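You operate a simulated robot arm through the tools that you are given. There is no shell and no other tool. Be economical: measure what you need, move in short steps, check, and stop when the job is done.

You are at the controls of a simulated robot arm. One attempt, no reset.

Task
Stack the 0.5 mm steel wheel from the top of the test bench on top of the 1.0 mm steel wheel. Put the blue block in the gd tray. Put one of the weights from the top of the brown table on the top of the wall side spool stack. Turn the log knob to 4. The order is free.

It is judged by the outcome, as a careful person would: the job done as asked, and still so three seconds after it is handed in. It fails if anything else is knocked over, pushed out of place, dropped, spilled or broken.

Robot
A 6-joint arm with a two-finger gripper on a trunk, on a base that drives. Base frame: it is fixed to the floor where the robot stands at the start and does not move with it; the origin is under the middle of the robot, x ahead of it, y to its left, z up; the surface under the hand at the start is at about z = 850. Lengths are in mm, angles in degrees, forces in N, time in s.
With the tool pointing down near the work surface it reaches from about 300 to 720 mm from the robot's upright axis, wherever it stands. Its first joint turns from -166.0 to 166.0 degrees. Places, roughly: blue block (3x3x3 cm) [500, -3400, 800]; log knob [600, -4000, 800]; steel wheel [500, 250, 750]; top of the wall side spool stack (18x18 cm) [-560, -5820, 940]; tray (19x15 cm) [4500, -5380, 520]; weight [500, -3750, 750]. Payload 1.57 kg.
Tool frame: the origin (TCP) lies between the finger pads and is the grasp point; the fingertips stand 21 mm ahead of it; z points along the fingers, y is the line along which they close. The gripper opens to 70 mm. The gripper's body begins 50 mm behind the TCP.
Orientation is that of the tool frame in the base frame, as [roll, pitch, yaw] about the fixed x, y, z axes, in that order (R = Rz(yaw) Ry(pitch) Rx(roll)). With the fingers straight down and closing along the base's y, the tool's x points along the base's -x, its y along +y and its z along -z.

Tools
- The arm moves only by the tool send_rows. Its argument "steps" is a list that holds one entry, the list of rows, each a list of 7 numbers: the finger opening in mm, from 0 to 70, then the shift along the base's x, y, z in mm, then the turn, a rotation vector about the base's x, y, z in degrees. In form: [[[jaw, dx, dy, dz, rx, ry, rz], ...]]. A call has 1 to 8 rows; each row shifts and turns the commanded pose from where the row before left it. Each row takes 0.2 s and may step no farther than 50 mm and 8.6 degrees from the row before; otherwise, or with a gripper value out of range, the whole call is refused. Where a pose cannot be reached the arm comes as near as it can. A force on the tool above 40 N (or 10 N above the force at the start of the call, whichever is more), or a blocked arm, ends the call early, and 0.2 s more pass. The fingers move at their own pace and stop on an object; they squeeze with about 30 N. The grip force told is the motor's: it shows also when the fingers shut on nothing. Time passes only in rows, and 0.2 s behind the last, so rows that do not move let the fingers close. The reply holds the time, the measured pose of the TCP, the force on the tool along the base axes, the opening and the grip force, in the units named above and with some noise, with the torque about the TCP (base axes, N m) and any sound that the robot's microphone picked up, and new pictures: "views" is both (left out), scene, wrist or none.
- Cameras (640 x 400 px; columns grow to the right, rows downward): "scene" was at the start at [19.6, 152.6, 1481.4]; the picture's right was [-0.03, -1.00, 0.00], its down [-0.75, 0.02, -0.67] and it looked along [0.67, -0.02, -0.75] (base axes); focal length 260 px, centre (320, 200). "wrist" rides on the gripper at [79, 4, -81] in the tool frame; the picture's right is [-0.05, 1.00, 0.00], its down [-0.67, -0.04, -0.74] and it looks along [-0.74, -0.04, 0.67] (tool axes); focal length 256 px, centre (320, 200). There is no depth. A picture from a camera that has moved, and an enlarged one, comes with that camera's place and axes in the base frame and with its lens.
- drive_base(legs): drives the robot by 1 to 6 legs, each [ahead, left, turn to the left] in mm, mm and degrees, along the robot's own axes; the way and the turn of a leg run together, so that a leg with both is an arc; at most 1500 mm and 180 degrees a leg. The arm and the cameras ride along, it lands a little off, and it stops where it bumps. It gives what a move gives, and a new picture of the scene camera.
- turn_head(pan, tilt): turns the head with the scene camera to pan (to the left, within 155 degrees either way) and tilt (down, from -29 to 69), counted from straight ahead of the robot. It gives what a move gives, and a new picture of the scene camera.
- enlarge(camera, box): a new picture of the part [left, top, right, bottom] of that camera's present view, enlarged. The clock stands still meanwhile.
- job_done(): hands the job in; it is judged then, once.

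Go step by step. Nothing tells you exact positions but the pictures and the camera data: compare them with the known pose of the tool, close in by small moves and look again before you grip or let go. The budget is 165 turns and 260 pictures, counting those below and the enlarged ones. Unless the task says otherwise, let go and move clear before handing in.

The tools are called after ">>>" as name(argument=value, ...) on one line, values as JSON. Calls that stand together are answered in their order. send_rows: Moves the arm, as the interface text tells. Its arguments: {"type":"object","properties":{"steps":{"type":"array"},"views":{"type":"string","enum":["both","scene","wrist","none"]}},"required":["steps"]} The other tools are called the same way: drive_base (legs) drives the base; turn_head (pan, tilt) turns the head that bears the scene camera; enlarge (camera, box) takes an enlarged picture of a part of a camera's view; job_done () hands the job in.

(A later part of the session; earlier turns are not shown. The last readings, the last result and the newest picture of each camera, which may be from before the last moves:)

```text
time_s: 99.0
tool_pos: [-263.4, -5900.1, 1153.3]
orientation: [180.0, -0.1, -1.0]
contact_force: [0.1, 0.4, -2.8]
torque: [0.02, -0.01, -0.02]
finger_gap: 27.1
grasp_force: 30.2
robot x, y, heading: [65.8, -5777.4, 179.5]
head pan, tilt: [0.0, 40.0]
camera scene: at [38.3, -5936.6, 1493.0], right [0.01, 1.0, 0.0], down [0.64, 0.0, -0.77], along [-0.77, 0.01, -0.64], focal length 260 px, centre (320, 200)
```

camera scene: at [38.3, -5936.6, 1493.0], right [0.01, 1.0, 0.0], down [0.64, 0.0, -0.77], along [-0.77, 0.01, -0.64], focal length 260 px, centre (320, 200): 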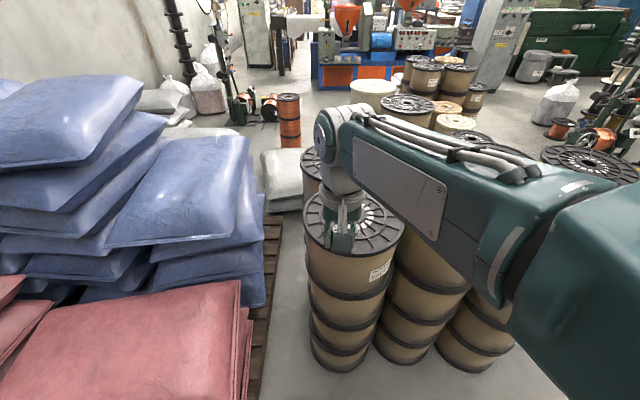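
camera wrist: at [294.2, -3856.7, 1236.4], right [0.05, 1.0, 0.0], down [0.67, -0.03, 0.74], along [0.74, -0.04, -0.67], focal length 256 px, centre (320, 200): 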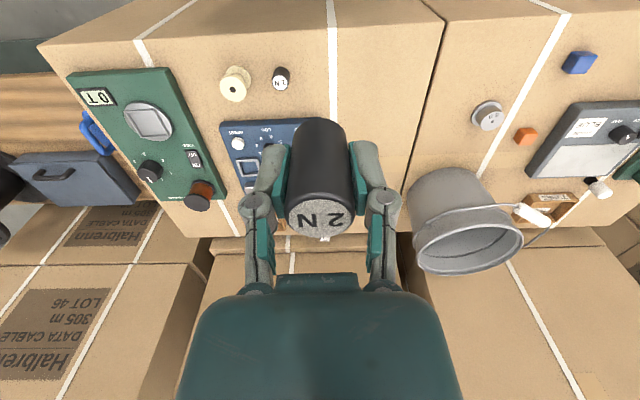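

>>> send_rows(steps=[[[15, -40, 15, 0, 0, 0, 0], [15, -40, 15, 0, 0, 0, 0], [15, -40, 15, -15, 0, 0, 0], [15, -40, 15, -15, 0, 0, 0]]], views="both")

>>> enlarge(camera="wrist", box=[160, 0, 480, 200])

>>> enlarge(camera="scene", box=[270, 160, 430, 280])

```text
time_s: 100.0
tool_pos: [-425.2, -5837.8, 1123.1]
orientation: [-180.0, 0.0, -1.0]
contact_force: [0.0, -0.1, -1.4]
torque: [0.05, 0.03, -0.01]
finger_gap: 27.5
grasp_force: 30.1
robot x, y, heading: [66.8, -5779.2, 179.5]
head pan, tilt: [0.0, 40.0]
camera scene: at [37.3, -5936.1, 1493.0], right [0.01, 1.0, 0.0], down [0.64, 0.0, -0.77], along [-0.77, 0.01, -0.64], focal length 260 px, centre (320, 200)
camera wrist: at [-345.8, -5844.2, 1205.7], right [-0.07, -1.0, 0.0], down [-0.67, 0.05, 0.74], along [-0.74, 0.05, -0.67], focal length 256 px, centre (320, 200)
```

scene: 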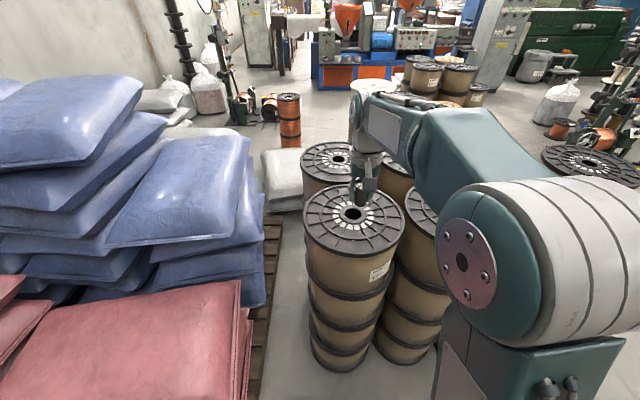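
wrist: 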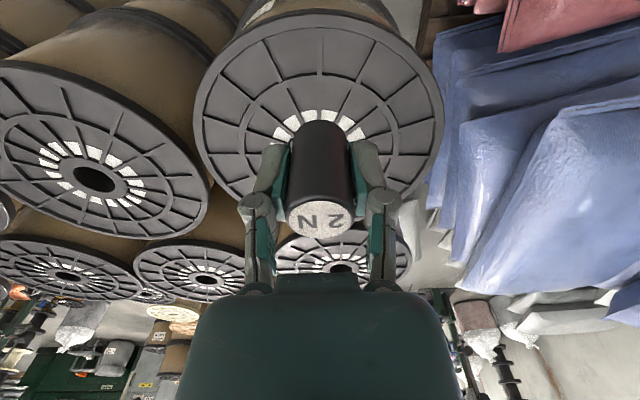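

```text
2.00 times, centred on (320, 100) of wrist
camera zoom: at [-345.8, -5844.2, 1205.7], right [-0.07, -1.0, 0.0], down [-0.67, 0.05, 0.74], along [-0.74, 0.05, -0.67], focal length 512 px, centre (320, 400)
```

zoom: 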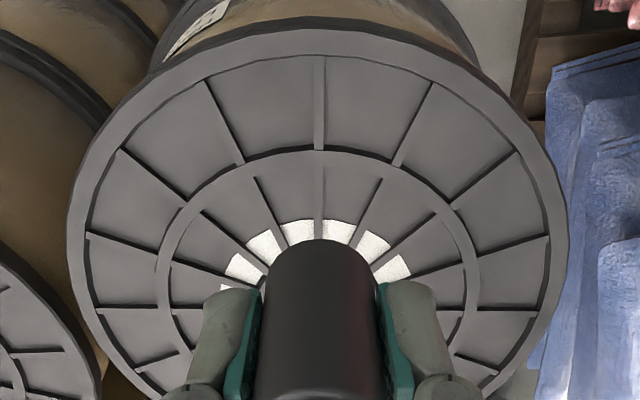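

```text
3.33 times, centred on (350, 220) of scene
camera zoom: at [37.3, -5936.1, 1493.0], right [0.01, 1.0, 0.0], down [0.64, 0.0, -0.77], along [-0.77, 0.01, -0.64], focal length 866 px, centre (220, 133)
```

zoom: 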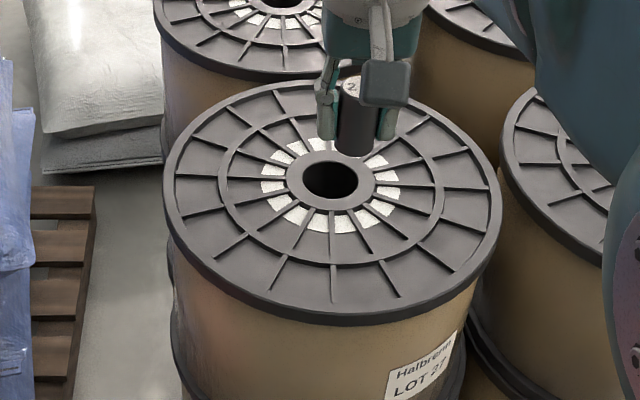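

I'll set the weight where the mid ring crosses a rib (solid flat support), around (-490, -5759). Move above it.

>>> send_rows(steps=[[[15, -20, 26, -20, 0, 0, 0], [15, -22, 26, -25, 0, 0, 0], [15, -22, 26, -25, 0, 0, 0]]], views="both")

>>> enlarge(camera="wrist", box=[160, 0, 480, 200])

>>> enlarge(camera="scene", box=[290, 170, 410, 270])

```text
time_s: 100.8
tool_pos: [-488.2, -5760.2, 1054.1]
orientation: [179.9, 0.0, -1.0]
contact_force: [0.3, -0.1, -1.5]
torque: [0.01, 0.0, 0.01]
finger_gap: 27.1
grasp_force: 30.1
robot x, y, heading: [68.4, -5783.0, 179.3]
head pan, tilt: [0.0, 40.0]
camera scene: at [37.0, -5935.2, 1493.1], right [0.01, 1.0, 0.0], down [0.64, 0.0, -0.77], along [-0.77, 0.01, -0.64], focal length 260 px, centre (320, 200)
camera wrist: at [-408.9, -5766.1, 1136.8], right [-0.07, -1.0, 0.0], down [-0.67, 0.05, 0.74], along [-0.74, 0.05, -0.67], focal length 256 px, centre (320, 200)
```

scene: 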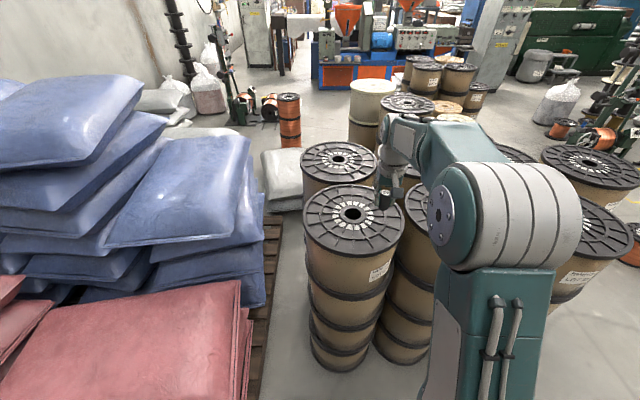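
wrist: 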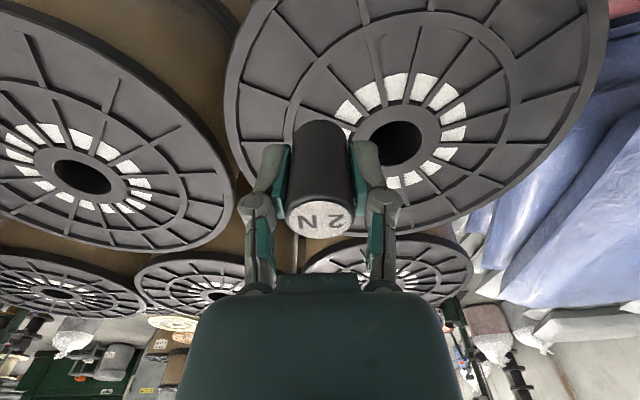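

```text
2.00 times, centred on (320, 100) of wrist
camera zoom: at [-408.9, -5766.1, 1136.8], right [-0.07, -1.0, 0.0], down [-0.67, 0.05, 0.74], along [-0.74, 0.05, -0.67], focal length 512 px, centre (320, 400)
```

zoom: 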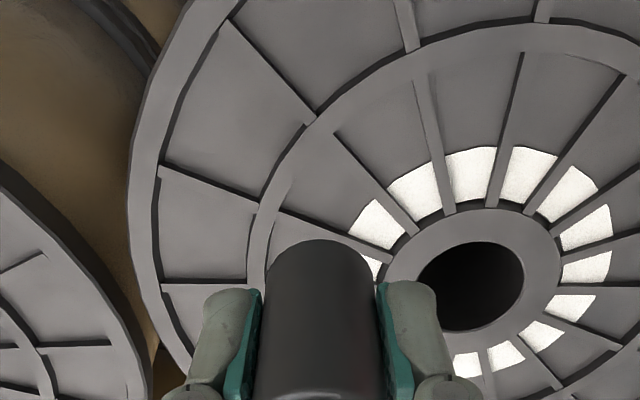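

```text
4.00 times, centred on (350, 220) of scene
camera zoom: at [37.0, -5935.2, 1493.1], right [0.01, 1.0, 0.0], down [0.64, 0.0, -0.77], along [-0.77, 0.01, -0.64], focal length 1039 px, centre (200, 120)
```

zoom: 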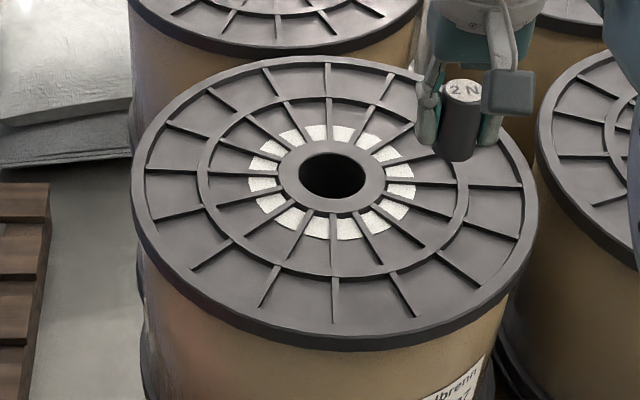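

>>> send_rows(steps=[[[15, 5, -1, -25, 0, 0, 0], [15, 4, 0, -25, 0, 0, 0], [15, 0, 0, -6, 0, 0, 0]]], views="wrist")

>>> enlarge(camera="wrist", box=[220, 50, 420, 210])

>>> enlarge(camera="scene", box=[340, 170, 420, 230])

```text
time_s: 101.6
tool_pos: [-478.0, -5762.6, 996.5]
orientation: [180.0, -0.1, -1.0]
contact_force: [-1.1, -1.0, -2.5]
torque: [0.01, -0.01, -0.01]
finger_gap: 27.4
grasp_force: 30.0
robot x, y, heading: [65.4, -5780.1, 179.5]
head pan, tilt: [0.0, 40.0]
camera wrist: at [-399.8, -5769.8, 1079.8], right [-0.07, -1.0, 0.0], down [-0.67, 0.05, 0.74], along [-0.74, 0.05, -0.67], focal length 256 px, centre (320, 200)
```

wrist: 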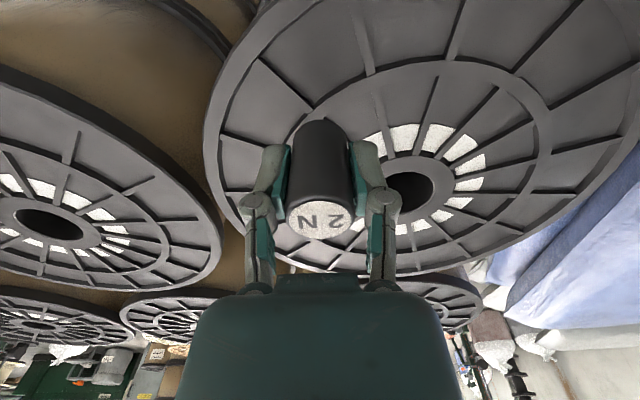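

```text
2.50 times, centred on (320, 130) of wrist
camera zoom: at [-399.8, -5769.8, 1079.8], right [-0.07, -1.0, 0.0], down [-0.67, 0.05, 0.74], along [-0.74, 0.05, -0.67], focal length 640 px, centre (320, 375)
```

zoom: 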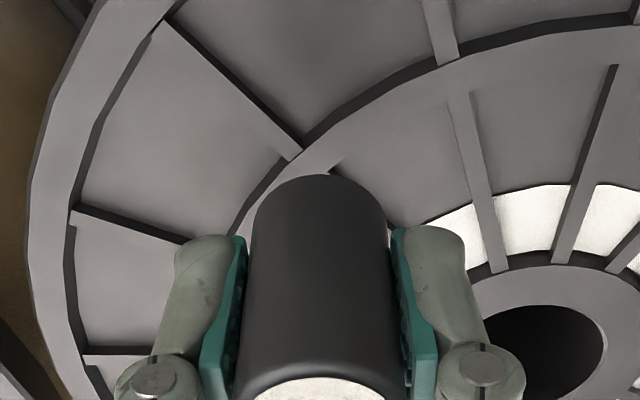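

```text
6.67 times, centred on (380, 200) of scene
camera zoom: at [37.0, -5936.2, 1493.0], right [0.01, 1.0, 0.0], down [0.64, 0.0, -0.77], along [-0.77, 0.01, -0.64], focal length 1732 px, centre (-80, 200)
```

zoom: 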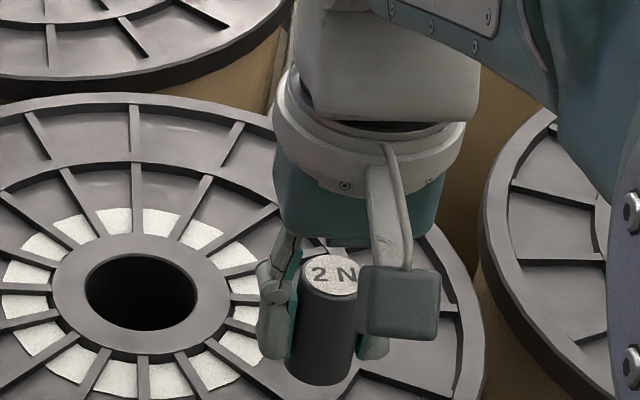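

>>> send_rows(steps=[[[15, 0, 1, -8, 0, 0, 0], [15, 0, 0, -5, 0, 0, 0], [15, 0, 0, -3, 0, 0, 0]]], views="none")

>>> enlarge(camera="wrist", box=[220, 50, 420, 210])

>>> enlarge(camera="scene", box=[340, 170, 420, 230])

```text
time_s: 102.4
tool_pos: [-478.2, -5762.3, 981.5]
orientation: [-180.0, 0.0, -1.0]
contact_force: [-0.2, 0.3, -2.7]
torque: [-0.02, 0.02, -0.01]
finger_gap: 27.3
grasp_force: 31.0
robot x, y, heading: [68.0, -5776.1, 179.5]
head pan, tilt: [0.0, 40.0]
```

```text
2.50 times, centred on (320, 130) of wrist
camera zoom: at [-400.1, -5768.3, 1064.1], right [-0.07, -1.0, 0.0], down [-0.67, 0.05, 0.74], along [-0.74, 0.05, -0.67], focal length 640 px, centre (320, 375)
```

zoom: 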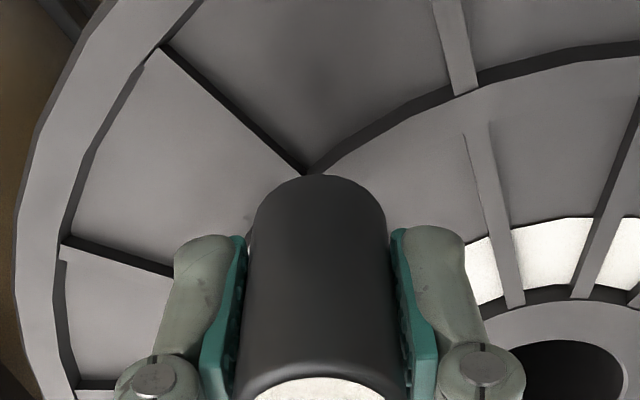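

```text
6.67 times, centred on (380, 200) of scene
camera zoom: at [37.0, -5936.1, 1493.0], right [0.01, 1.0, 0.0], down [0.64, 0.0, -0.77], along [-0.77, 0.01, -0.64], focal length 1732 px, centre (-80, 200)
```

zoom: 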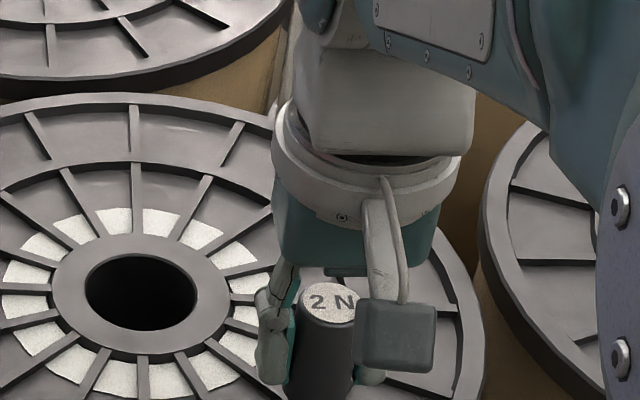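

>>> send_rows(steps=[[[15, 0, 0, -3, 0, 0, 0], [15, 0, 0, -2.5, 0, 0, 0], [15, 0, 0, -2.5, 0, 0, 0]]], views="none")

```text
time_s: 103.2
tool_pos: [-480.0, -5762.2, 971.9]
orientation: [179.9, -0.1, -1.0]
contact_force: [0.2, -0.7, -1.7]
torque: [-0.02, 0.03, 0.01]
finger_gap: 27.2
grasp_force: 29.9
robot x, y, heading: [69.6, -5783.5, 179.5]
head pan, tilt: [0.0, 40.0]
```

>>> send_rows(steps=[[[15, 0, 0, -2, 0, 0, 0], [15, 0, 0, -2, 0, 0, 0]]], views="none")

>>> enlarge(camera="wrist", box=[220, 50, 420, 210])

>>> enlarge(camera="scene", box=[340, 170, 420, 230])

```text
time_s: 103.8
tool_pos: [-479.7, -5762.1, 968.5]
orientation: [-180.0, -0.1, -1.0]
contact_force: [0.0, 1.4, -1.9]
torque: [-0.03, 0.01, -0.01]
finger_gap: 27.2
grasp_force: 30.1
robot x, y, heading: [66.9, -5782.0, 179.6]
head pan, tilt: [0.0, 40.0]
```

```text
2.50 times, centred on (320, 130) of wrist
camera zoom: at [-400.7, -5768.4, 1051.9], right [-0.07, -1.0, 0.0], down [-0.67, 0.05, 0.74], along [-0.74, 0.05, -0.67], focal length 640 px, centre (320, 375)
```

zoom: 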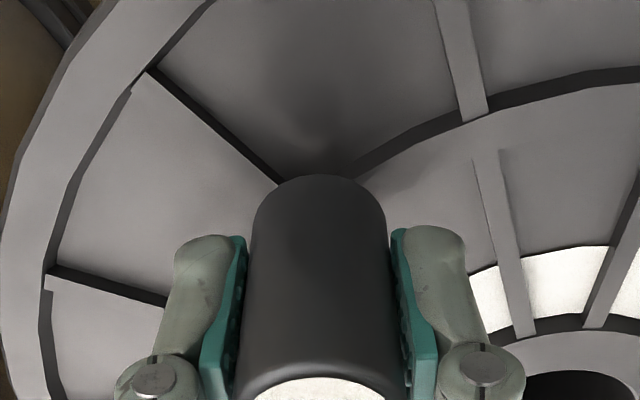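

```text
6.67 times, centred on (380, 200) of scene
camera zoom: at [37.0, -5936.0, 1493.0], right [0.01, 1.0, 0.0], down [0.64, 0.0, -0.77], along [-0.77, 0.01, -0.64], focal length 1732 px, centre (-80, 200)
```

zoom: 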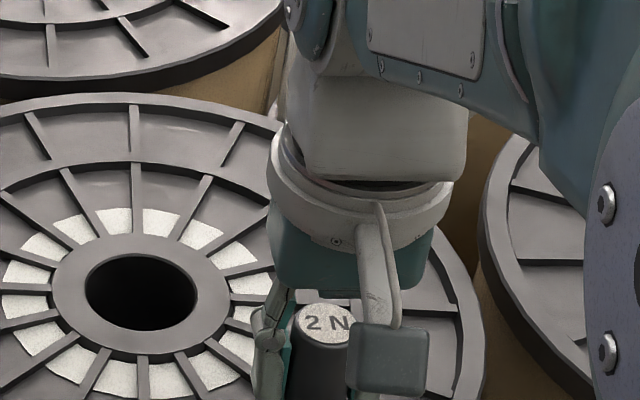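

>>> send_rows(steps=[[[15, 0, 0, -2, 0, 0, 0], [15, 0, 0, -2, 0, 0, 0]]], views="none")

>>> enlarge(camera="wrist", box=[220, 50, 420, 210])

```text
time_s: 104.4
tool_pos: [-479.9, -5761.7, 965.3]
orientation: [-180.0, -0.1, -1.0]
contact_force: [0.3, 0.7, -1.1]
torque: [-0.01, 0.0, -0.01]
finger_gap: 27.1
grasp_force: 29.8
robot x, y, heading: [64.5, -5782.9, 179.8]
head pan, tilt: [0.0, 40.0]
```

```text
2.50 times, centred on (320, 130) of wrist
camera zoom: at [-400.7, -5768.0, 1047.6], right [-0.07, -1.0, 0.0], down [-0.67, 0.05, 0.74], along [-0.74, 0.05, -0.67], focal length 640 px, centre (320, 375)
```

zoom: 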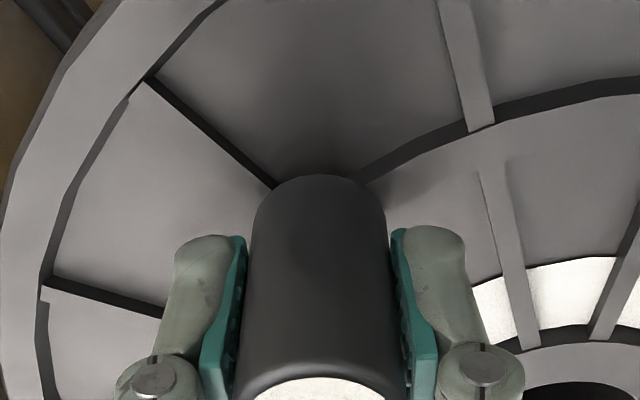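

>>> send_rows(steps=[[[15, 0, 0, -2, 0, 0, 0], [15, 0, 0, -2, 0, 0, 0]]], views="none")

```text
time_s: 105.0
tool_pos: [-479.4, -5761.5, 961.3]
orientation: [179.9, -0.2, -1.0]
contact_force: [-0.5, 0.4, -2.6]
torque: [-0.01, 0.06, -0.01]
finger_gap: 27.3
grasp_force: 30.6
robot x, y, heading: [66.9, -5780.3, 179.6]
head pan, tilt: [0.0, 40.0]
```

>>> send_rows(steps=[[[15, 0, 0, -1.5, 0, 0, 0], [15, 0, 0, -1.5, 0, 0, 0]]], views="none")

>>> enlarge(camera="wrist", box=[220, 50, 420, 210])

```text
time_s: 105.6
tool_pos: [-481.0, -5762.1, 960.4]
orientation: [180.0, 0.2, -1.0]
contact_force: [3.8, 0.6, 22.0]
torque: [-0.04, -0.3, 0.0]
finger_gap: 27.3
grasp_force: 30.0
robot x, y, heading: [65.3, -5780.2, 179.7]
head pan, tilt: [0.0, 40.0]
```

```text
2.50 times, centred on (320, 130) of wrist
camera zoom: at [-400.3, -5767.5, 1042.9], right [-0.07, -1.0, 0.0], down [-0.66, 0.05, 0.75], along [-0.75, 0.05, -0.66], focal length 640 px, centre (320, 375)
```

zoom: 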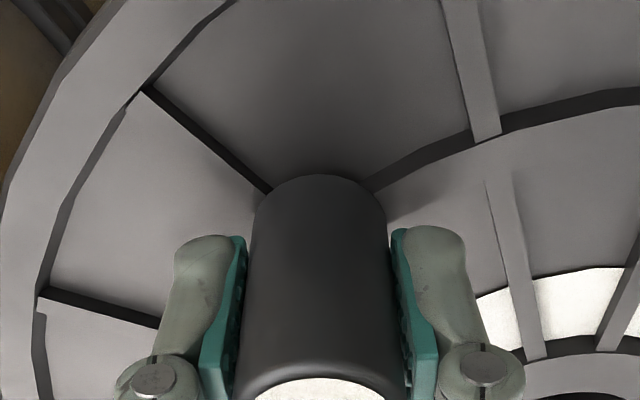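

Contact. Relieve, release and lift.

>>> send_rows(steps=[[[15, 0, 0, 1, 0, 0, 0], [34, 0, 0, 0, 0, 0, 0], [46, 0, 0, 0, 0, 0, 0], [60, 0, 0, 0, 0, 0, 0], [60, 0, 0, 30, 0, 0, 0], [60, 0, 0, 45, 0, 0, 0], [60, 10, 0, 45, 0, 0, 0], [60, 40, -10, 20, 0, 0, 0]]], views="both")

>>> enlarge(camera="scene", box=[300, 170, 420, 270])

>>> enlarge(camera="wrist", box=[220, 0, 440, 150])

```text
time_s: 107.4
tool_pos: [-428.3, -5771.5, 1097.3]
orientation: [180.0, -0.3, -1.0]
contact_force: [-0.6, 0.2, -1.0]
torque: [0.01, -0.02, 0.01]
finger_gap: 60.0
grasp_force: 0.1
robot x, y, heading: [64.7, -5782.5, 179.5]
head pan, tilt: [0.0, 40.0]
camera scene: at [37.5, -5936.5, 1493.0], right [0.01, 1.0, 0.0], down [0.64, 0.0, -0.77], along [-0.77, 0.01, -0.64], focal length 260 px, centre (320, 200)
camera wrist: at [-349.8, -5776.8, 1180.8], right [-0.07, -1.0, 0.0], down [-0.67, 0.05, 0.74], along [-0.74, 0.05, -0.67], focal length 256 px, centre (320, 200)
```

scene: 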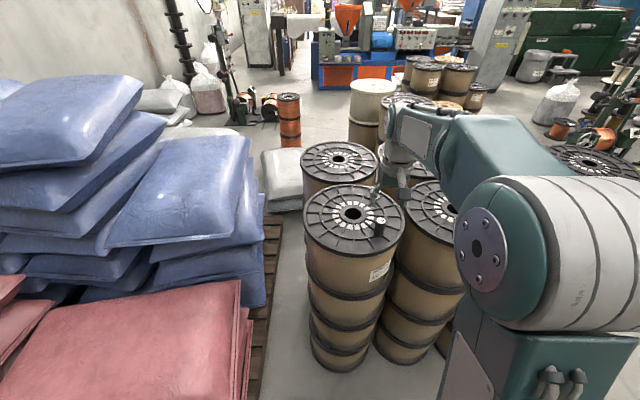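
wrist: 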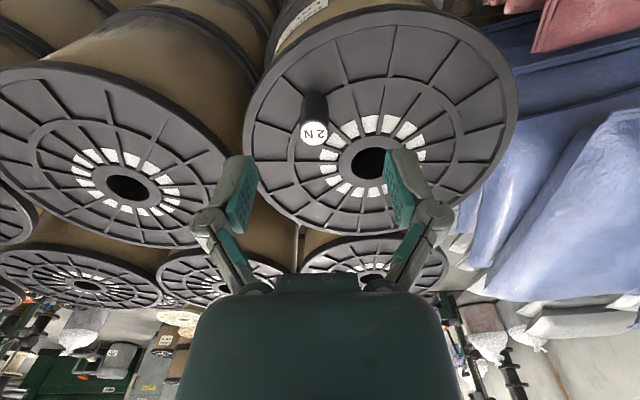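

```text
4.00 times, centred on (360, 220) of scene
camera zoom: at [37.5, -5936.5, 1493.0], right [0.01, 1.0, 0.0], down [0.64, 0.0, -0.77], along [-0.77, 0.01, -0.64], focal length 1039 px, centre (160, 120)
```

zoom: 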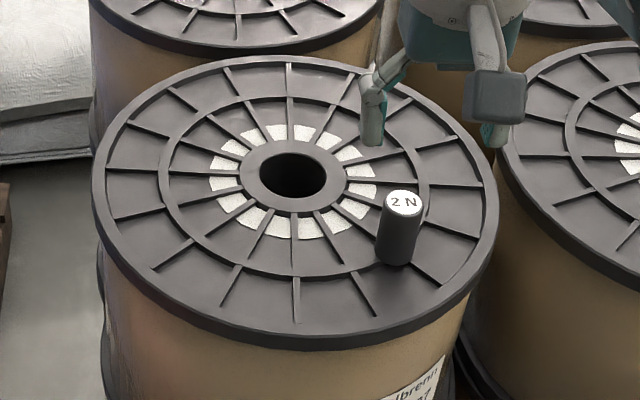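

```text
2.67 times, centred on (330, 75) of wrist
camera zoom: at [-349.8, -5776.8, 1180.8], right [-0.07, -1.0, 0.0], down [-0.67, 0.05, 0.74], along [-0.74, 0.05, -0.67], focal length 683 px, centre (293, 533)
```

zoom: 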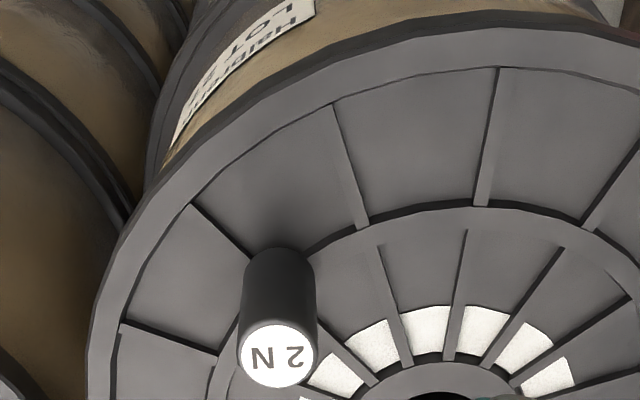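

The weight stands upright on the pile. Tuck the arm and drive back to the blue block.

>>> send_rows(steps=[[[60, 40, -15, 20, 0, 0, 0], [60, 40, -15, 20, 0, 0, 0], [60, 40, -15, 20, 0, 0, 0], [60, 20, -15, 20, 0, 0, 0]]], views="none")

>>> drive_base(legs=[[0, 0, -90], [0, 130, 0], [1200, 0, 0], [1130, 0, 0], [0, 0, -90]])

>>> turn_head(pan=5, tilt=48)

```text
time_s: 108.4
tool_pos: [-289.0, -5832.6, 1179.4]
orientation: [-179.9, 0.0, -1.1]
contact_force: [0.6, 0.4, -0.4]
torque: [0.02, 0.02, 0.02]
finger_gap: 59.8
grasp_force: 0.1
robot x, y, heading: [63.8, -5781.2, 179.2]
head pan, tilt: [0.0, 40.0]
```

```text
time_s: 128.4
tool_pos: [356.0, -3400.5, 1180.1]
orientation: [-180.0, -0.1, 178.1]
contact_force: [-0.1, 0.3, 0.2]
torque: [0.03, -0.02, -0.02]
finger_gap: 60.2
grasp_force: 0.1
robot x, y, heading: [1.5, -3446.4, -1.3]
head pan, tilt: [0.0, 40.0]
camera scene: at [28.8, -3292.7, 1493.0], right [-0.02, -1.0, 0.0], down [-0.64, 0.01, -0.77], along [0.77, -0.02, -0.64], focal length 260 px, centre (320, 200)
```

scene: 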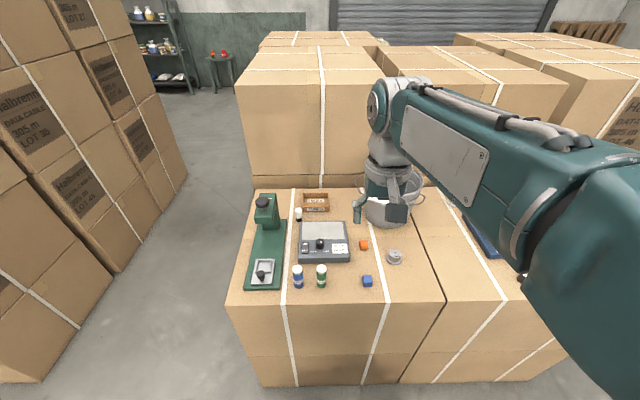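

```text
time_s: 129.1
tool_pos: [356.0, -3401.3, 1179.9]
orientation: [179.9, -0.1, 178.2]
contact_force: [0.5, -0.1, 0.4]
torque: [0.03, -0.03, 0.01]
finger_gap: 59.9
grasp_force: 0.0
robot x, y, heading: [3.0, -3450.3, -1.1]
head pan, tilt: [5.0, 48.0]
camera scene: at [22.5, -3285.7, 1481.6], right [0.07, -1.0, 0.0], down [-0.74, -0.05, -0.67], along [0.67, 0.04, -0.74], focal length 260 px, centre (320, 200)
```

scene: 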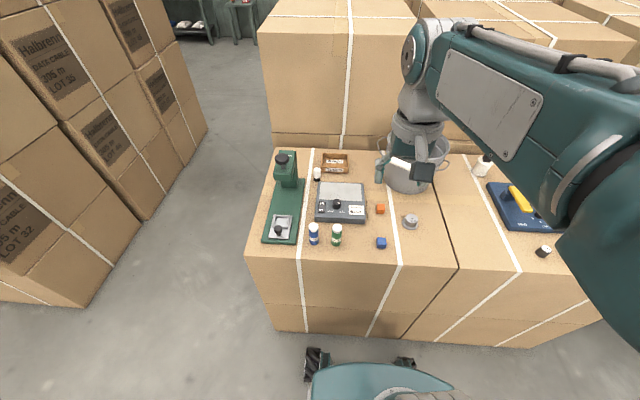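

>>> send_rows(steps=[[[70, 22, -9, -40, 0, 0, 0], [70, 22, -9, -40, 0, 0, 0], [70, 22, -9, -40, 0, 0, 0], [70, 22, -9, -40, 0, 0, 0], [70, 22, -9, -40, 0, 0, 0], [70, 0, 0, -30, 0, 0, 0]]], views="wrist")

>>> enlarge(camera="wrist", box=[200, 0, 440, 150])

>>> enlarge(camera="scene", box=[340, 190, 440, 260])

```text
time_s: 130.5
tool_pos: [466.1, -3446.0, 949.3]
orientation: [-179.9, 0.0, 178.2]
contact_force: [0.0, -0.6, -0.5]
torque: [0.01, 0.0, 0.02]
finger_gap: 69.7
grasp_force: 0.0
robot x, y, heading: [0.9, -3447.4, -1.2]
head pan, tilt: [5.0, 48.0]
camera wrist: at [386.3, -3439.1, 1033.1], right [0.09, 1.0, 0.0], down [0.67, -0.06, 0.74], along [0.74, -0.06, -0.67], focal length 256 px, centre (320, 200)
```

wrist: 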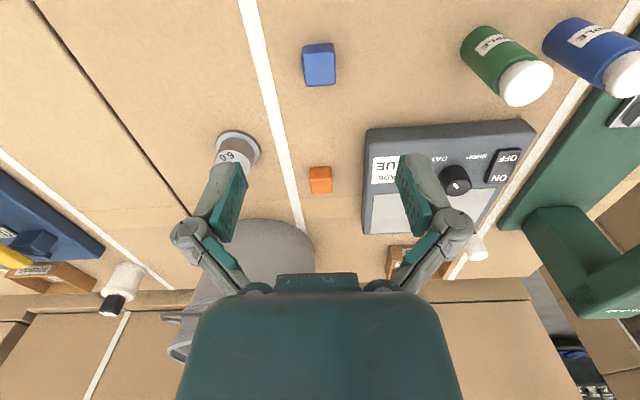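

```text
2.67 times, centred on (320, 75) of wrist
camera zoom: at [386.3, -3439.1, 1033.1], right [0.09, 1.0, 0.0], down [0.67, -0.06, 0.74], along [0.74, -0.06, -0.67], focal length 683 px, centre (320, 533)
```

zoom: 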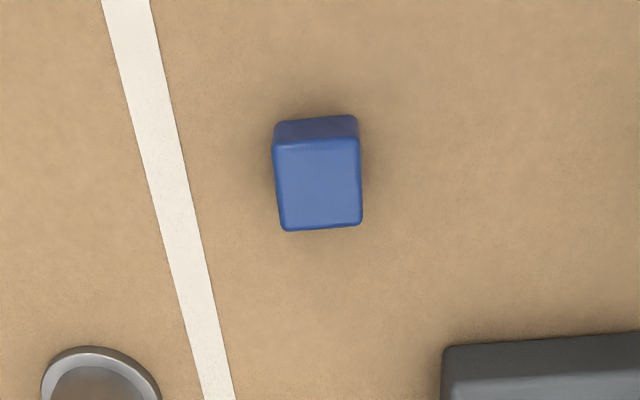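

```text
5.71 times, centred on (390, 225) of scene
camera zoom: at [23.4, -3285.9, 1481.6], right [0.07, -1.0, 0.0], down [-0.74, -0.05, -0.67], along [0.67, 0.04, -0.74], focal length 1485 px, centre (-80, 57)
```

zoom: 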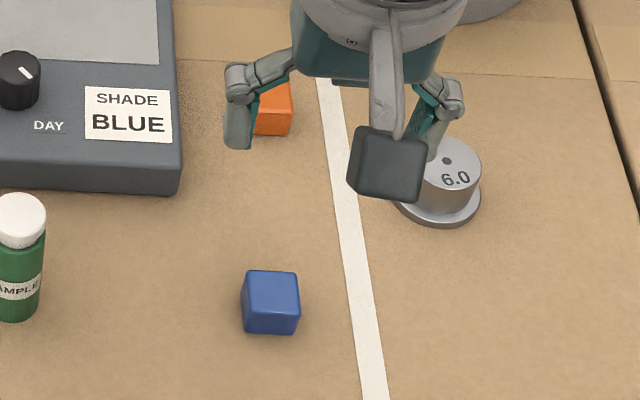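

>>> send_rows(steps=[[[70, 4, 0, -45, 0, 0, 0], [70, 2, 0, -40, 0, 0, 0], [70, 0, 0, -25, 0, 0, 0]]], views="wrist")

>>> enlarge(camera="wrist", box=[200, 50, 440, 200])

```text
time_s: 131.3
tool_pos: [473.3, -3444.3, 839.7]
orientation: [180.0, -0.1, 178.2]
contact_force: [0.3, 0.6, 0.8]
torque: [0.02, 0.02, -0.01]
finger_gap: 70.1
grasp_force: 0.0
robot x, y, heading: [0.5, -3446.5, -1.3]
head pan, tilt: [5.0, 48.0]
camera wrist: at [393.8, -3437.7, 923.4], right [0.09, 1.0, 0.0], down [0.67, -0.06, 0.74], along [0.74, -0.06, -0.67], focal length 256 px, centre (320, 200)
```

wrist: 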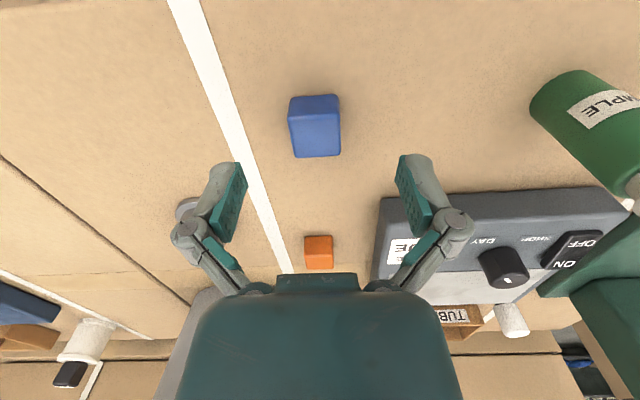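

```text
2.67 times, centred on (320, 125) of wrist
camera zoom: at [393.8, -3437.7, 923.4], right [0.09, 1.0, 0.0], down [0.67, -0.06, 0.74], along [0.74, -0.06, -0.67], focal length 683 px, centre (320, 400)
```

zoom: 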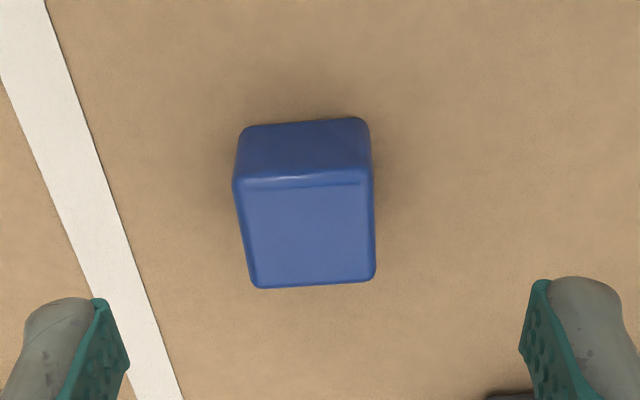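

>>> send_rows(steps=[[[70, -1, -2, -20, 0, 0, 0], [70, 0, 0, -15, 0, 0, 0], [40, 0, 0, 0, 0, 0, 0], [25, 0, 0, 0, 0, 0, 0], [20, 0, 0, 0, 0, 0, 0]]], views="wrist")

```text
time_s: 132.5
tool_pos: [472.7, -3447.5, 803.0]
orientation: [-180.0, 0.0, 178.2]
contact_force: [0.7, 0.4, 2.8]
torque: [0.0, 0.01, 0.02]
finger_gap: 26.7
grasp_force: 30.0
robot x, y, heading: [-2.3, -3446.8, -1.1]
head pan, tilt: [5.0, 48.0]
camera wrist: at [392.9, -3441.9, 887.1], right [0.09, 1.0, 0.0], down [0.67, -0.06, 0.74], along [0.74, -0.06, -0.67], focal length 256 px, centre (320, 200)
```

wrist: 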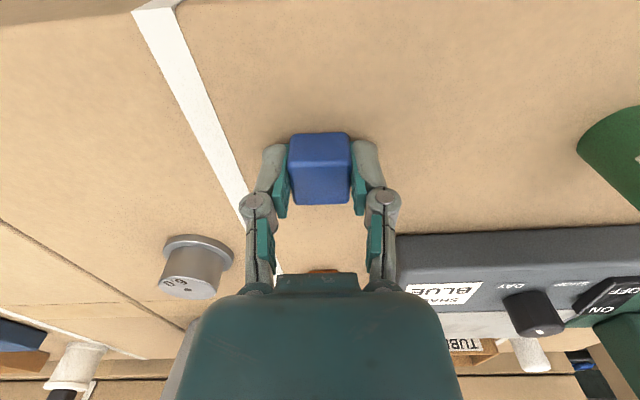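

Gripped. Lift, tuck and back away; then look for a way to the tray at (4500, -5380).

>>> send_rows(steps=[[[20, 0, 0, 40, 0, 0, 0], [20, 0, 0, 45, 0, 0, 0], [20, 0, 0, 45, 0, 0, 0], [20, 0, 0, 45, 0, 0, 0], [20, -25, 10, 42, 0, 0, 0], [20, -30, 10, 40, 0, 0, 0], [20, -35, 10, 35, 0, 0, 0], [20, -35, 10, 35, 0, 0, 0]]], views="none")

>>> drive_base(legs=[[-200, 0, 0]])

>>> turn_head(pan=30, tilt=15)

>>> turn_head(pan=-85, tilt=15)

```text
refused: row 6 steps farther than a row can; nothing moved
```

```text
time_s: 134.1
tool_pos: [273.4, -3445.7, 803.7]
orientation: [-180.0, -0.1, 178.0]
contact_force: [-0.7, 0.8, -0.3]
torque: [0.0, -0.02, -0.01]
finger_gap: 26.9
grasp_force: 30.0
robot x, y, heading: [-197.6, -3439.8, -1.4]
head pan, tilt: [5.0, 48.0]
camera scene: at [-175.5, -3281.3, 1481.6], right [0.06, -1.0, 0.0], down [-0.74, -0.05, -0.67], along [0.67, 0.04, -0.74], focal length 260 px, centre (320, 200)
```

scene: 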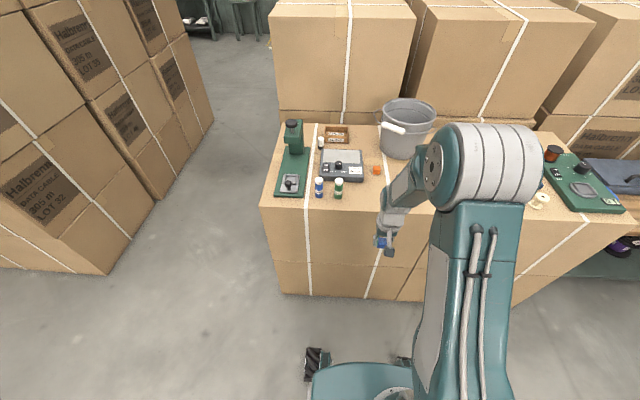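

```text
time_s: 135.1
tool_pos: [272.2, -3445.6, 804.2]
orientation: [-180.0, 0.0, 178.0]
contact_force: [0.8, 0.5, -0.1]
torque: [0.01, -0.01, 0.0]
finger_gap: 26.8
grasp_force: 29.5
robot x, y, heading: [-199.0, -3443.0, -1.5]
head pan, tilt: [30.0, 15.0]
camera scene: at [-172.1, -3241.6, 1532.5], right [0.48, -0.88, 0.0], down [-0.23, -0.12, -0.97], along [0.85, 0.46, -0.26], focal length 260 px, centre (320, 200)
```

scene: 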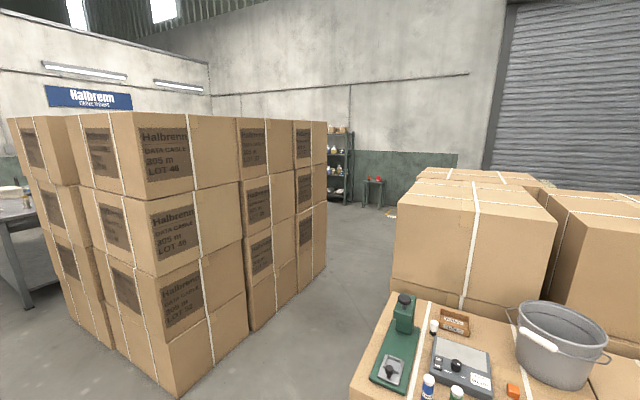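

```text
time_s: 137.0
tool_pos: [271.3, -3444.7, 803.5]
orientation: [-180.0, 0.1, 177.9]
contact_force: [0.2, 0.1, -0.3]
torque: [-0.02, 0.0, -0.01]
finger_gap: 26.8
grasp_force: 29.5
robot x, y, heading: [-201.5, -3444.9, -1.3]
head pan, tilt: [-85.0, 15.0]
camera scene: at [-248.3, -3379.4, 1532.8], right [-1.0, -0.06, 0.0], down [-0.02, 0.26, -0.97], along [0.06, -0.96, -0.26], focal length 260 px, centre (320, 200)
```

scene: 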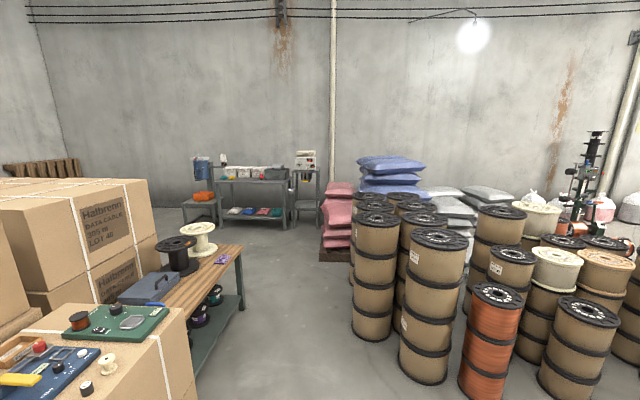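

A row was refused, so the block slid straight back off the boxes while held; nothing else was touched. Now I raise the arm properly, then plan the route south around the boxes.

>>> send_rows(steps=[[[20, 0, 0, 45, 0, 0, 0], [20, 0, 0, 45, 0, 0, 0], [20, 0, 0, 45, 0, 0, 0], [20, 0, 0, 45, 0, 0, 0], [20, -25, 0, 42, 0, 0, 0], [20, -25, 0, 42, 0, 0, 0], [20, -25, 0, 42, 0, 0, 0], [20, -25, 0, 42, 0, 0, 0]]], views="wrist")

```text
time_s: 138.8
tool_pos: [168.0, -3444.5, 1156.1]
orientation: [-180.0, 0.0, 178.0]
contact_force: [-0.1, -0.8, -0.4]
torque: [-0.01, 0.06, 0.01]
finger_gap: 26.8
grasp_force: 30.5
robot x, y, heading: [-199.2, -3442.2, -1.3]
head pan, tilt: [-85.0, 15.0]
camera wrist: at [89.9, -3438.2, 1238.1], right [0.09, 1.0, 0.0], down [0.67, -0.06, 0.74], along [0.74, -0.07, -0.67], focal length 256 px, centre (320, 200)
```

wrist: 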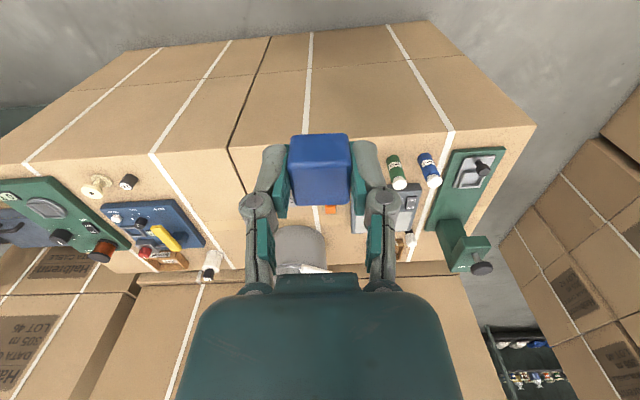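

>>> drive_base(legs=[[0, 0, -88.7], [0, 220, 0], [1250, 0, 0], [1250, 0, 0], [0, 0, 90]])

>>> turn_head(pan=0, tilt=15)

```text
time_s: 157.4
tool_pos: [120.6, -6188.5, 1155.1]
orientation: [178.0, -0.1, 110.3]
contact_force: [-0.1, 0.8, -0.2]
torque: [-0.05, -0.02, -0.02]
finger_gap: 26.6
grasp_force: 29.9
robot x, y, heading: [21.4, -5832.9, -68.4]
head pan, tilt: [-85.0, 15.0]
stopped in leg 5: the robot was blocked; the commanded pose is now the measured one
camera scene: at [65.6, -5758.2, 1533.4], right [-0.44, 0.9, 0.0], down [0.23, 0.11, -0.97], along [-0.87, -0.43, -0.25], focal length 260 px, centre (320, 200)
```

scene: 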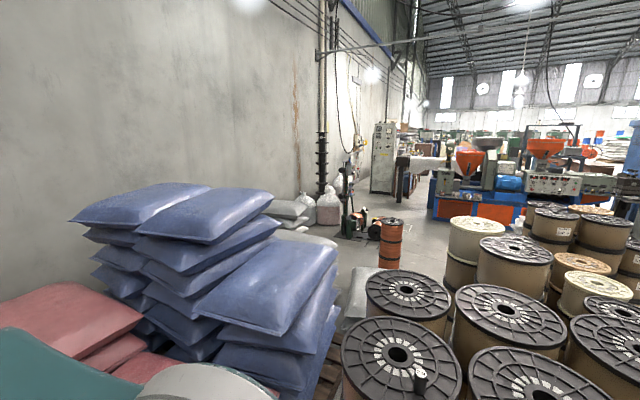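

```text
time_s: 159.0
tool_pos: [127.1, -6189.4, 1155.5]
orientation: [178.3, -0.2, 110.4]
contact_force: [-0.4, -0.3, 0.2]
torque: [0.0, -0.05, 0.0]
finger_gap: 26.5
grasp_force: 30.1
robot x, y, heading: [22.7, -5833.8, -68.5]
head pan, tilt: [0.0, 15.0]
camera scene: at [191.5, -5803.3, 1532.4], right [-0.93, -0.37, 0.01], down [-0.1, 0.24, -0.97], along [0.35, -0.9, -0.26], focal length 260 px, centre (320, 200)
```

scene: 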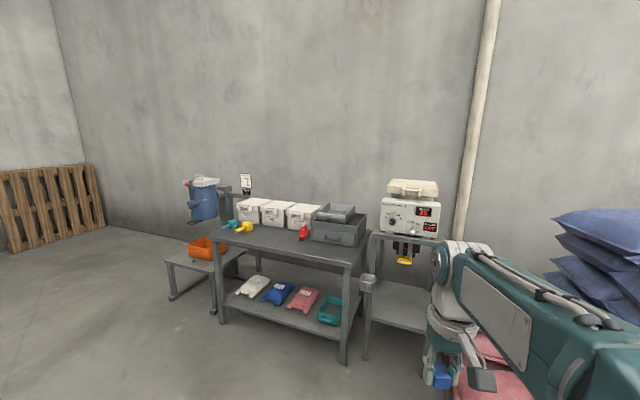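

The base was blocked while turning, probably by the sack pallet at its front right corner. I look down there.

>>> turn_head(pan=-40, tilt=60)

>>> turn_head(pan=5, tilt=65)

```text
time_s: 160.2
tool_pos: [127.3, -6188.2, 1154.2]
orientation: [178.3, -0.1, 110.5]
contact_force: [0.1, 0.4, 0.2]
torque: [-0.01, -0.03, 0.03]
finger_gap: 26.8
grasp_force: 29.9
robot x, y, heading: [23.0, -5835.8, -68.4]
head pan, tilt: [-40.0, 60.0]
camera scene: at [135.7, -5779.8, 1466.6], right [-0.95, 0.32, 0.01], down [0.27, 0.82, -0.51], along [-0.17, -0.48, -0.86], focal length 260 px, centre (320, 200)
```

scene: 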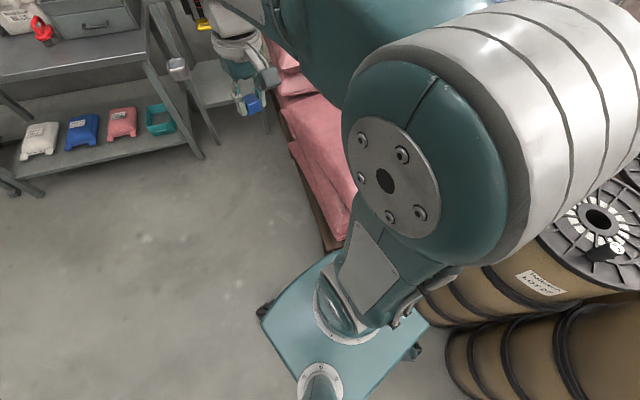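

```text
time_s: 161.3
tool_pos: [127.2, -6188.9, 1154.7]
orientation: [178.3, -0.1, 110.5]
contact_force: [-0.1, 0.6, 0.1]
torque: [0.02, -0.02, 0.02]
finger_gap: 26.3
grasp_force: 30.3
robot x, y, heading: [22.8, -5834.7, -68.5]
head pan, tilt: [5.0, 65.0]
camera scene: at [183.8, -5771.0, 1460.5], right [-0.9, -0.45, 0.01], down [-0.41, 0.81, -0.42], along [0.18, -0.38, -0.91], focal length 260 px, centre (320, 200)
```

scene: 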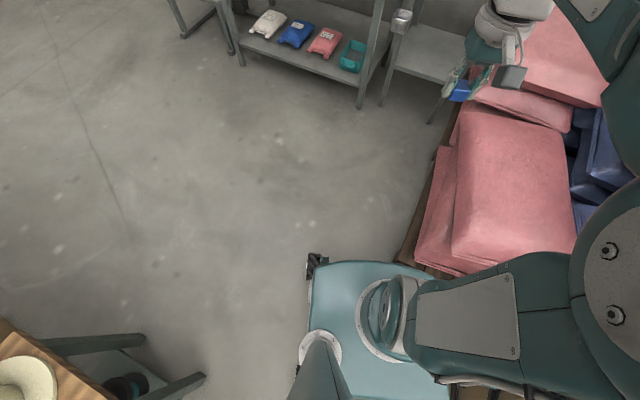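

The pallet corner touches the base's front right. I move left, away from it.

>>> drive_base(legs=[[0, 200, 0]])

>>> turn_head(pan=-40, tilt=60)

```text
time_s: 162.9
tool_pos: [310.9, -6120.3, 1151.6]
orientation: [178.2, -0.1, 110.7]
contact_force: [-0.3, 0.3, -1.0]
torque: [0.01, -0.02, -0.03]
finger_gap: 26.7
grasp_force: 30.4
robot x, y, heading: [206.3, -5763.0, -68.3]
head pan, tilt: [5.0, 65.0]
camera scene: at [353.3, -5706.1, 1461.1], right [-0.89, -0.45, 0.0], down [-0.41, 0.81, -0.42], along [0.19, -0.38, -0.91], focal length 260 px, centre (320, 200)
```

scene: 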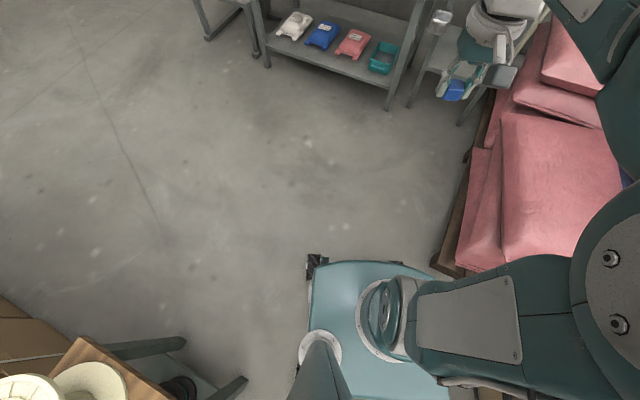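

```text
time_s: 164.0
tool_pos: [313.5, -6118.1, 1151.6]
orientation: [178.2, -0.2, 110.7]
contact_force: [-0.4, 1.5, -0.7]
torque: [0.0, -0.02, 0.0]
finger_gap: 26.8
grasp_force: 30.4
robot x, y, heading: [209.5, -5758.7, -68.3]
head pan, tilt: [-40.0, 60.0]
camera scene: at [308.9, -5713.6, 1466.3], right [-0.95, 0.31, 0.0], down [0.27, 0.82, -0.5], along [-0.16, -0.47, -0.87], focal length 260 px, centre (320, 200)
```

scene: 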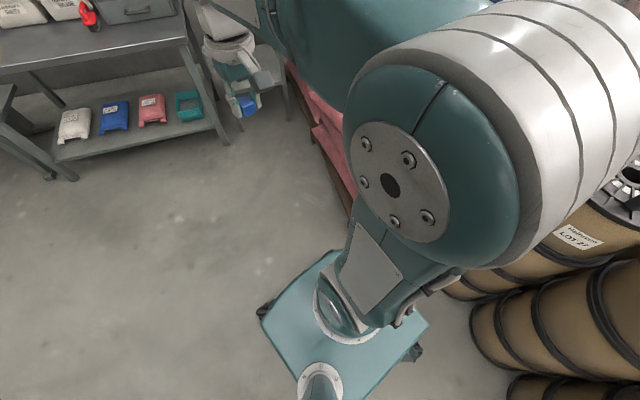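

>>> drive_base(legs=[[0, 0, 68]])

>>> turn_head(pan=10, tilt=20)

```text
time_s: 167.4
tool_pos: [577.2, -5796.2, 1152.2]
orientation: [178.3, -0.2, 178.8]
contact_force: [-0.1, -0.1, -0.6]
torque: [0.0, 0.03, 0.01]
finger_gap: 26.6
grasp_force: 30.1
robot x, y, heading: [208.7, -5761.7, -0.2]
head pan, tilt: [-40.0, 60.0]
camera scene: at [199.8, -5650.7, 1466.4], right [-0.65, -0.76, 0.0], down [-0.66, 0.56, -0.5], along [0.38, -0.32, -0.87], focal length 260 px, centre (320, 200)
```

scene: 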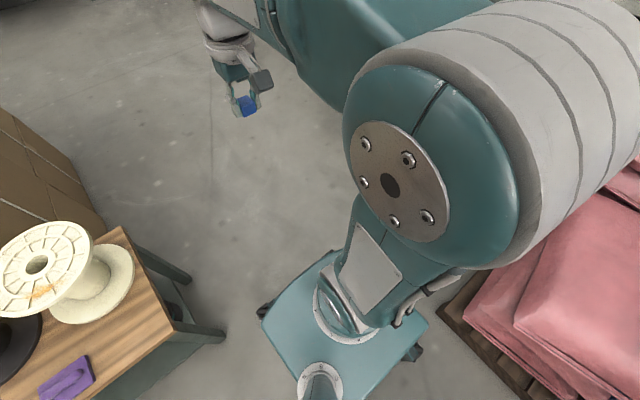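

```text
time_s: 168.5
tool_pos: [577.3, -5797.1, 1152.8]
orientation: [178.3, -0.3, 178.8]
contact_force: [0.1, 0.5, -0.9]
torque: [0.0, 0.02, -0.03]
finger_gap: 26.6
grasp_force: 30.2
robot x, y, heading: [208.0, -5763.5, -0.2]
head pan, tilt: [10.0, 20.0]
camera scene: at [240.8, -5591.9, 1524.4], right [0.17, -0.99, 0.0], down [-0.34, -0.06, -0.94], along [0.93, 0.16, -0.34], focal length 260 px, centre (320, 200)
```

scene: 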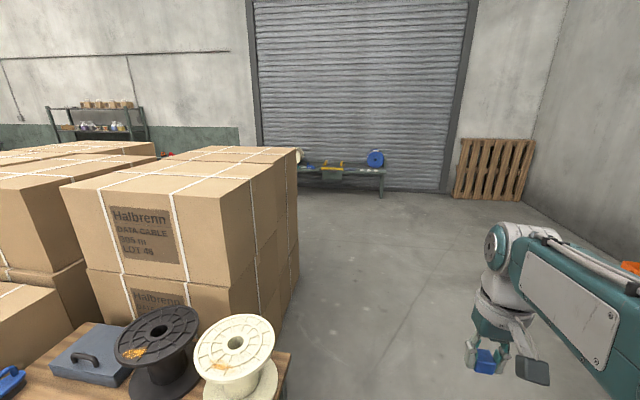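

>>> enlarge(camera="scene", box=[290, 130, 410, 205])

>>> drive_base(legs=[[1400, 0, 0], [1000, 0, 0]])

```text
5.33 times, centred on (350, 168) of scene
camera zoom: at [240.8, -5591.9, 1524.4], right [0.17, -0.99, 0.0], down [-0.34, -0.06, -0.94], along [0.93, 0.16, -0.34], focal length 1386 px, centre (160, 373)
```

zoom: 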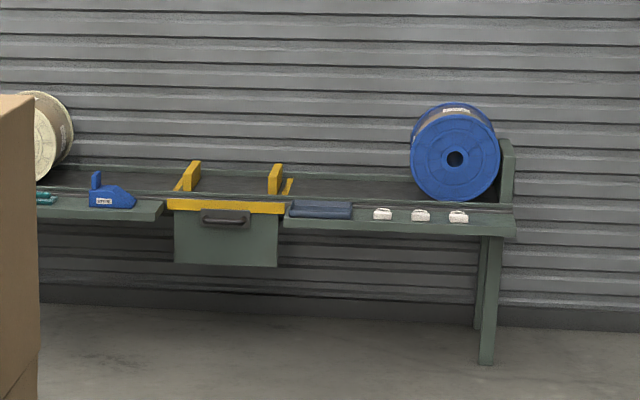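

```text
time_s: 180.3
tool_pos: [2980.1, -5786.6, 1153.2]
orientation: [178.4, -0.2, 179.2]
contact_force: [0.1, 0.7, -0.9]
torque: [0.04, -0.01, 0.02]
finger_gap: 26.8
grasp_force: 30.4
robot x, y, heading: [2614.9, -5751.4, -0.0]
head pan, tilt: [10.0, 20.0]
camera scene: at [2643.7, -5584.0, 1524.5], right [0.17, -0.98, 0.0], down [-0.34, -0.06, -0.94], along [0.93, 0.16, -0.34], focal length 260 px, centre (320, 200)
```

scene: 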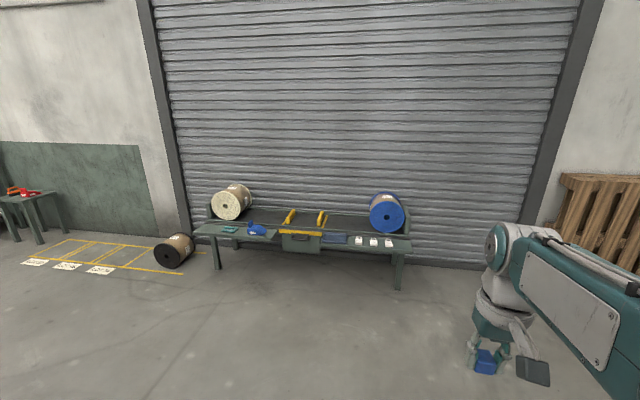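

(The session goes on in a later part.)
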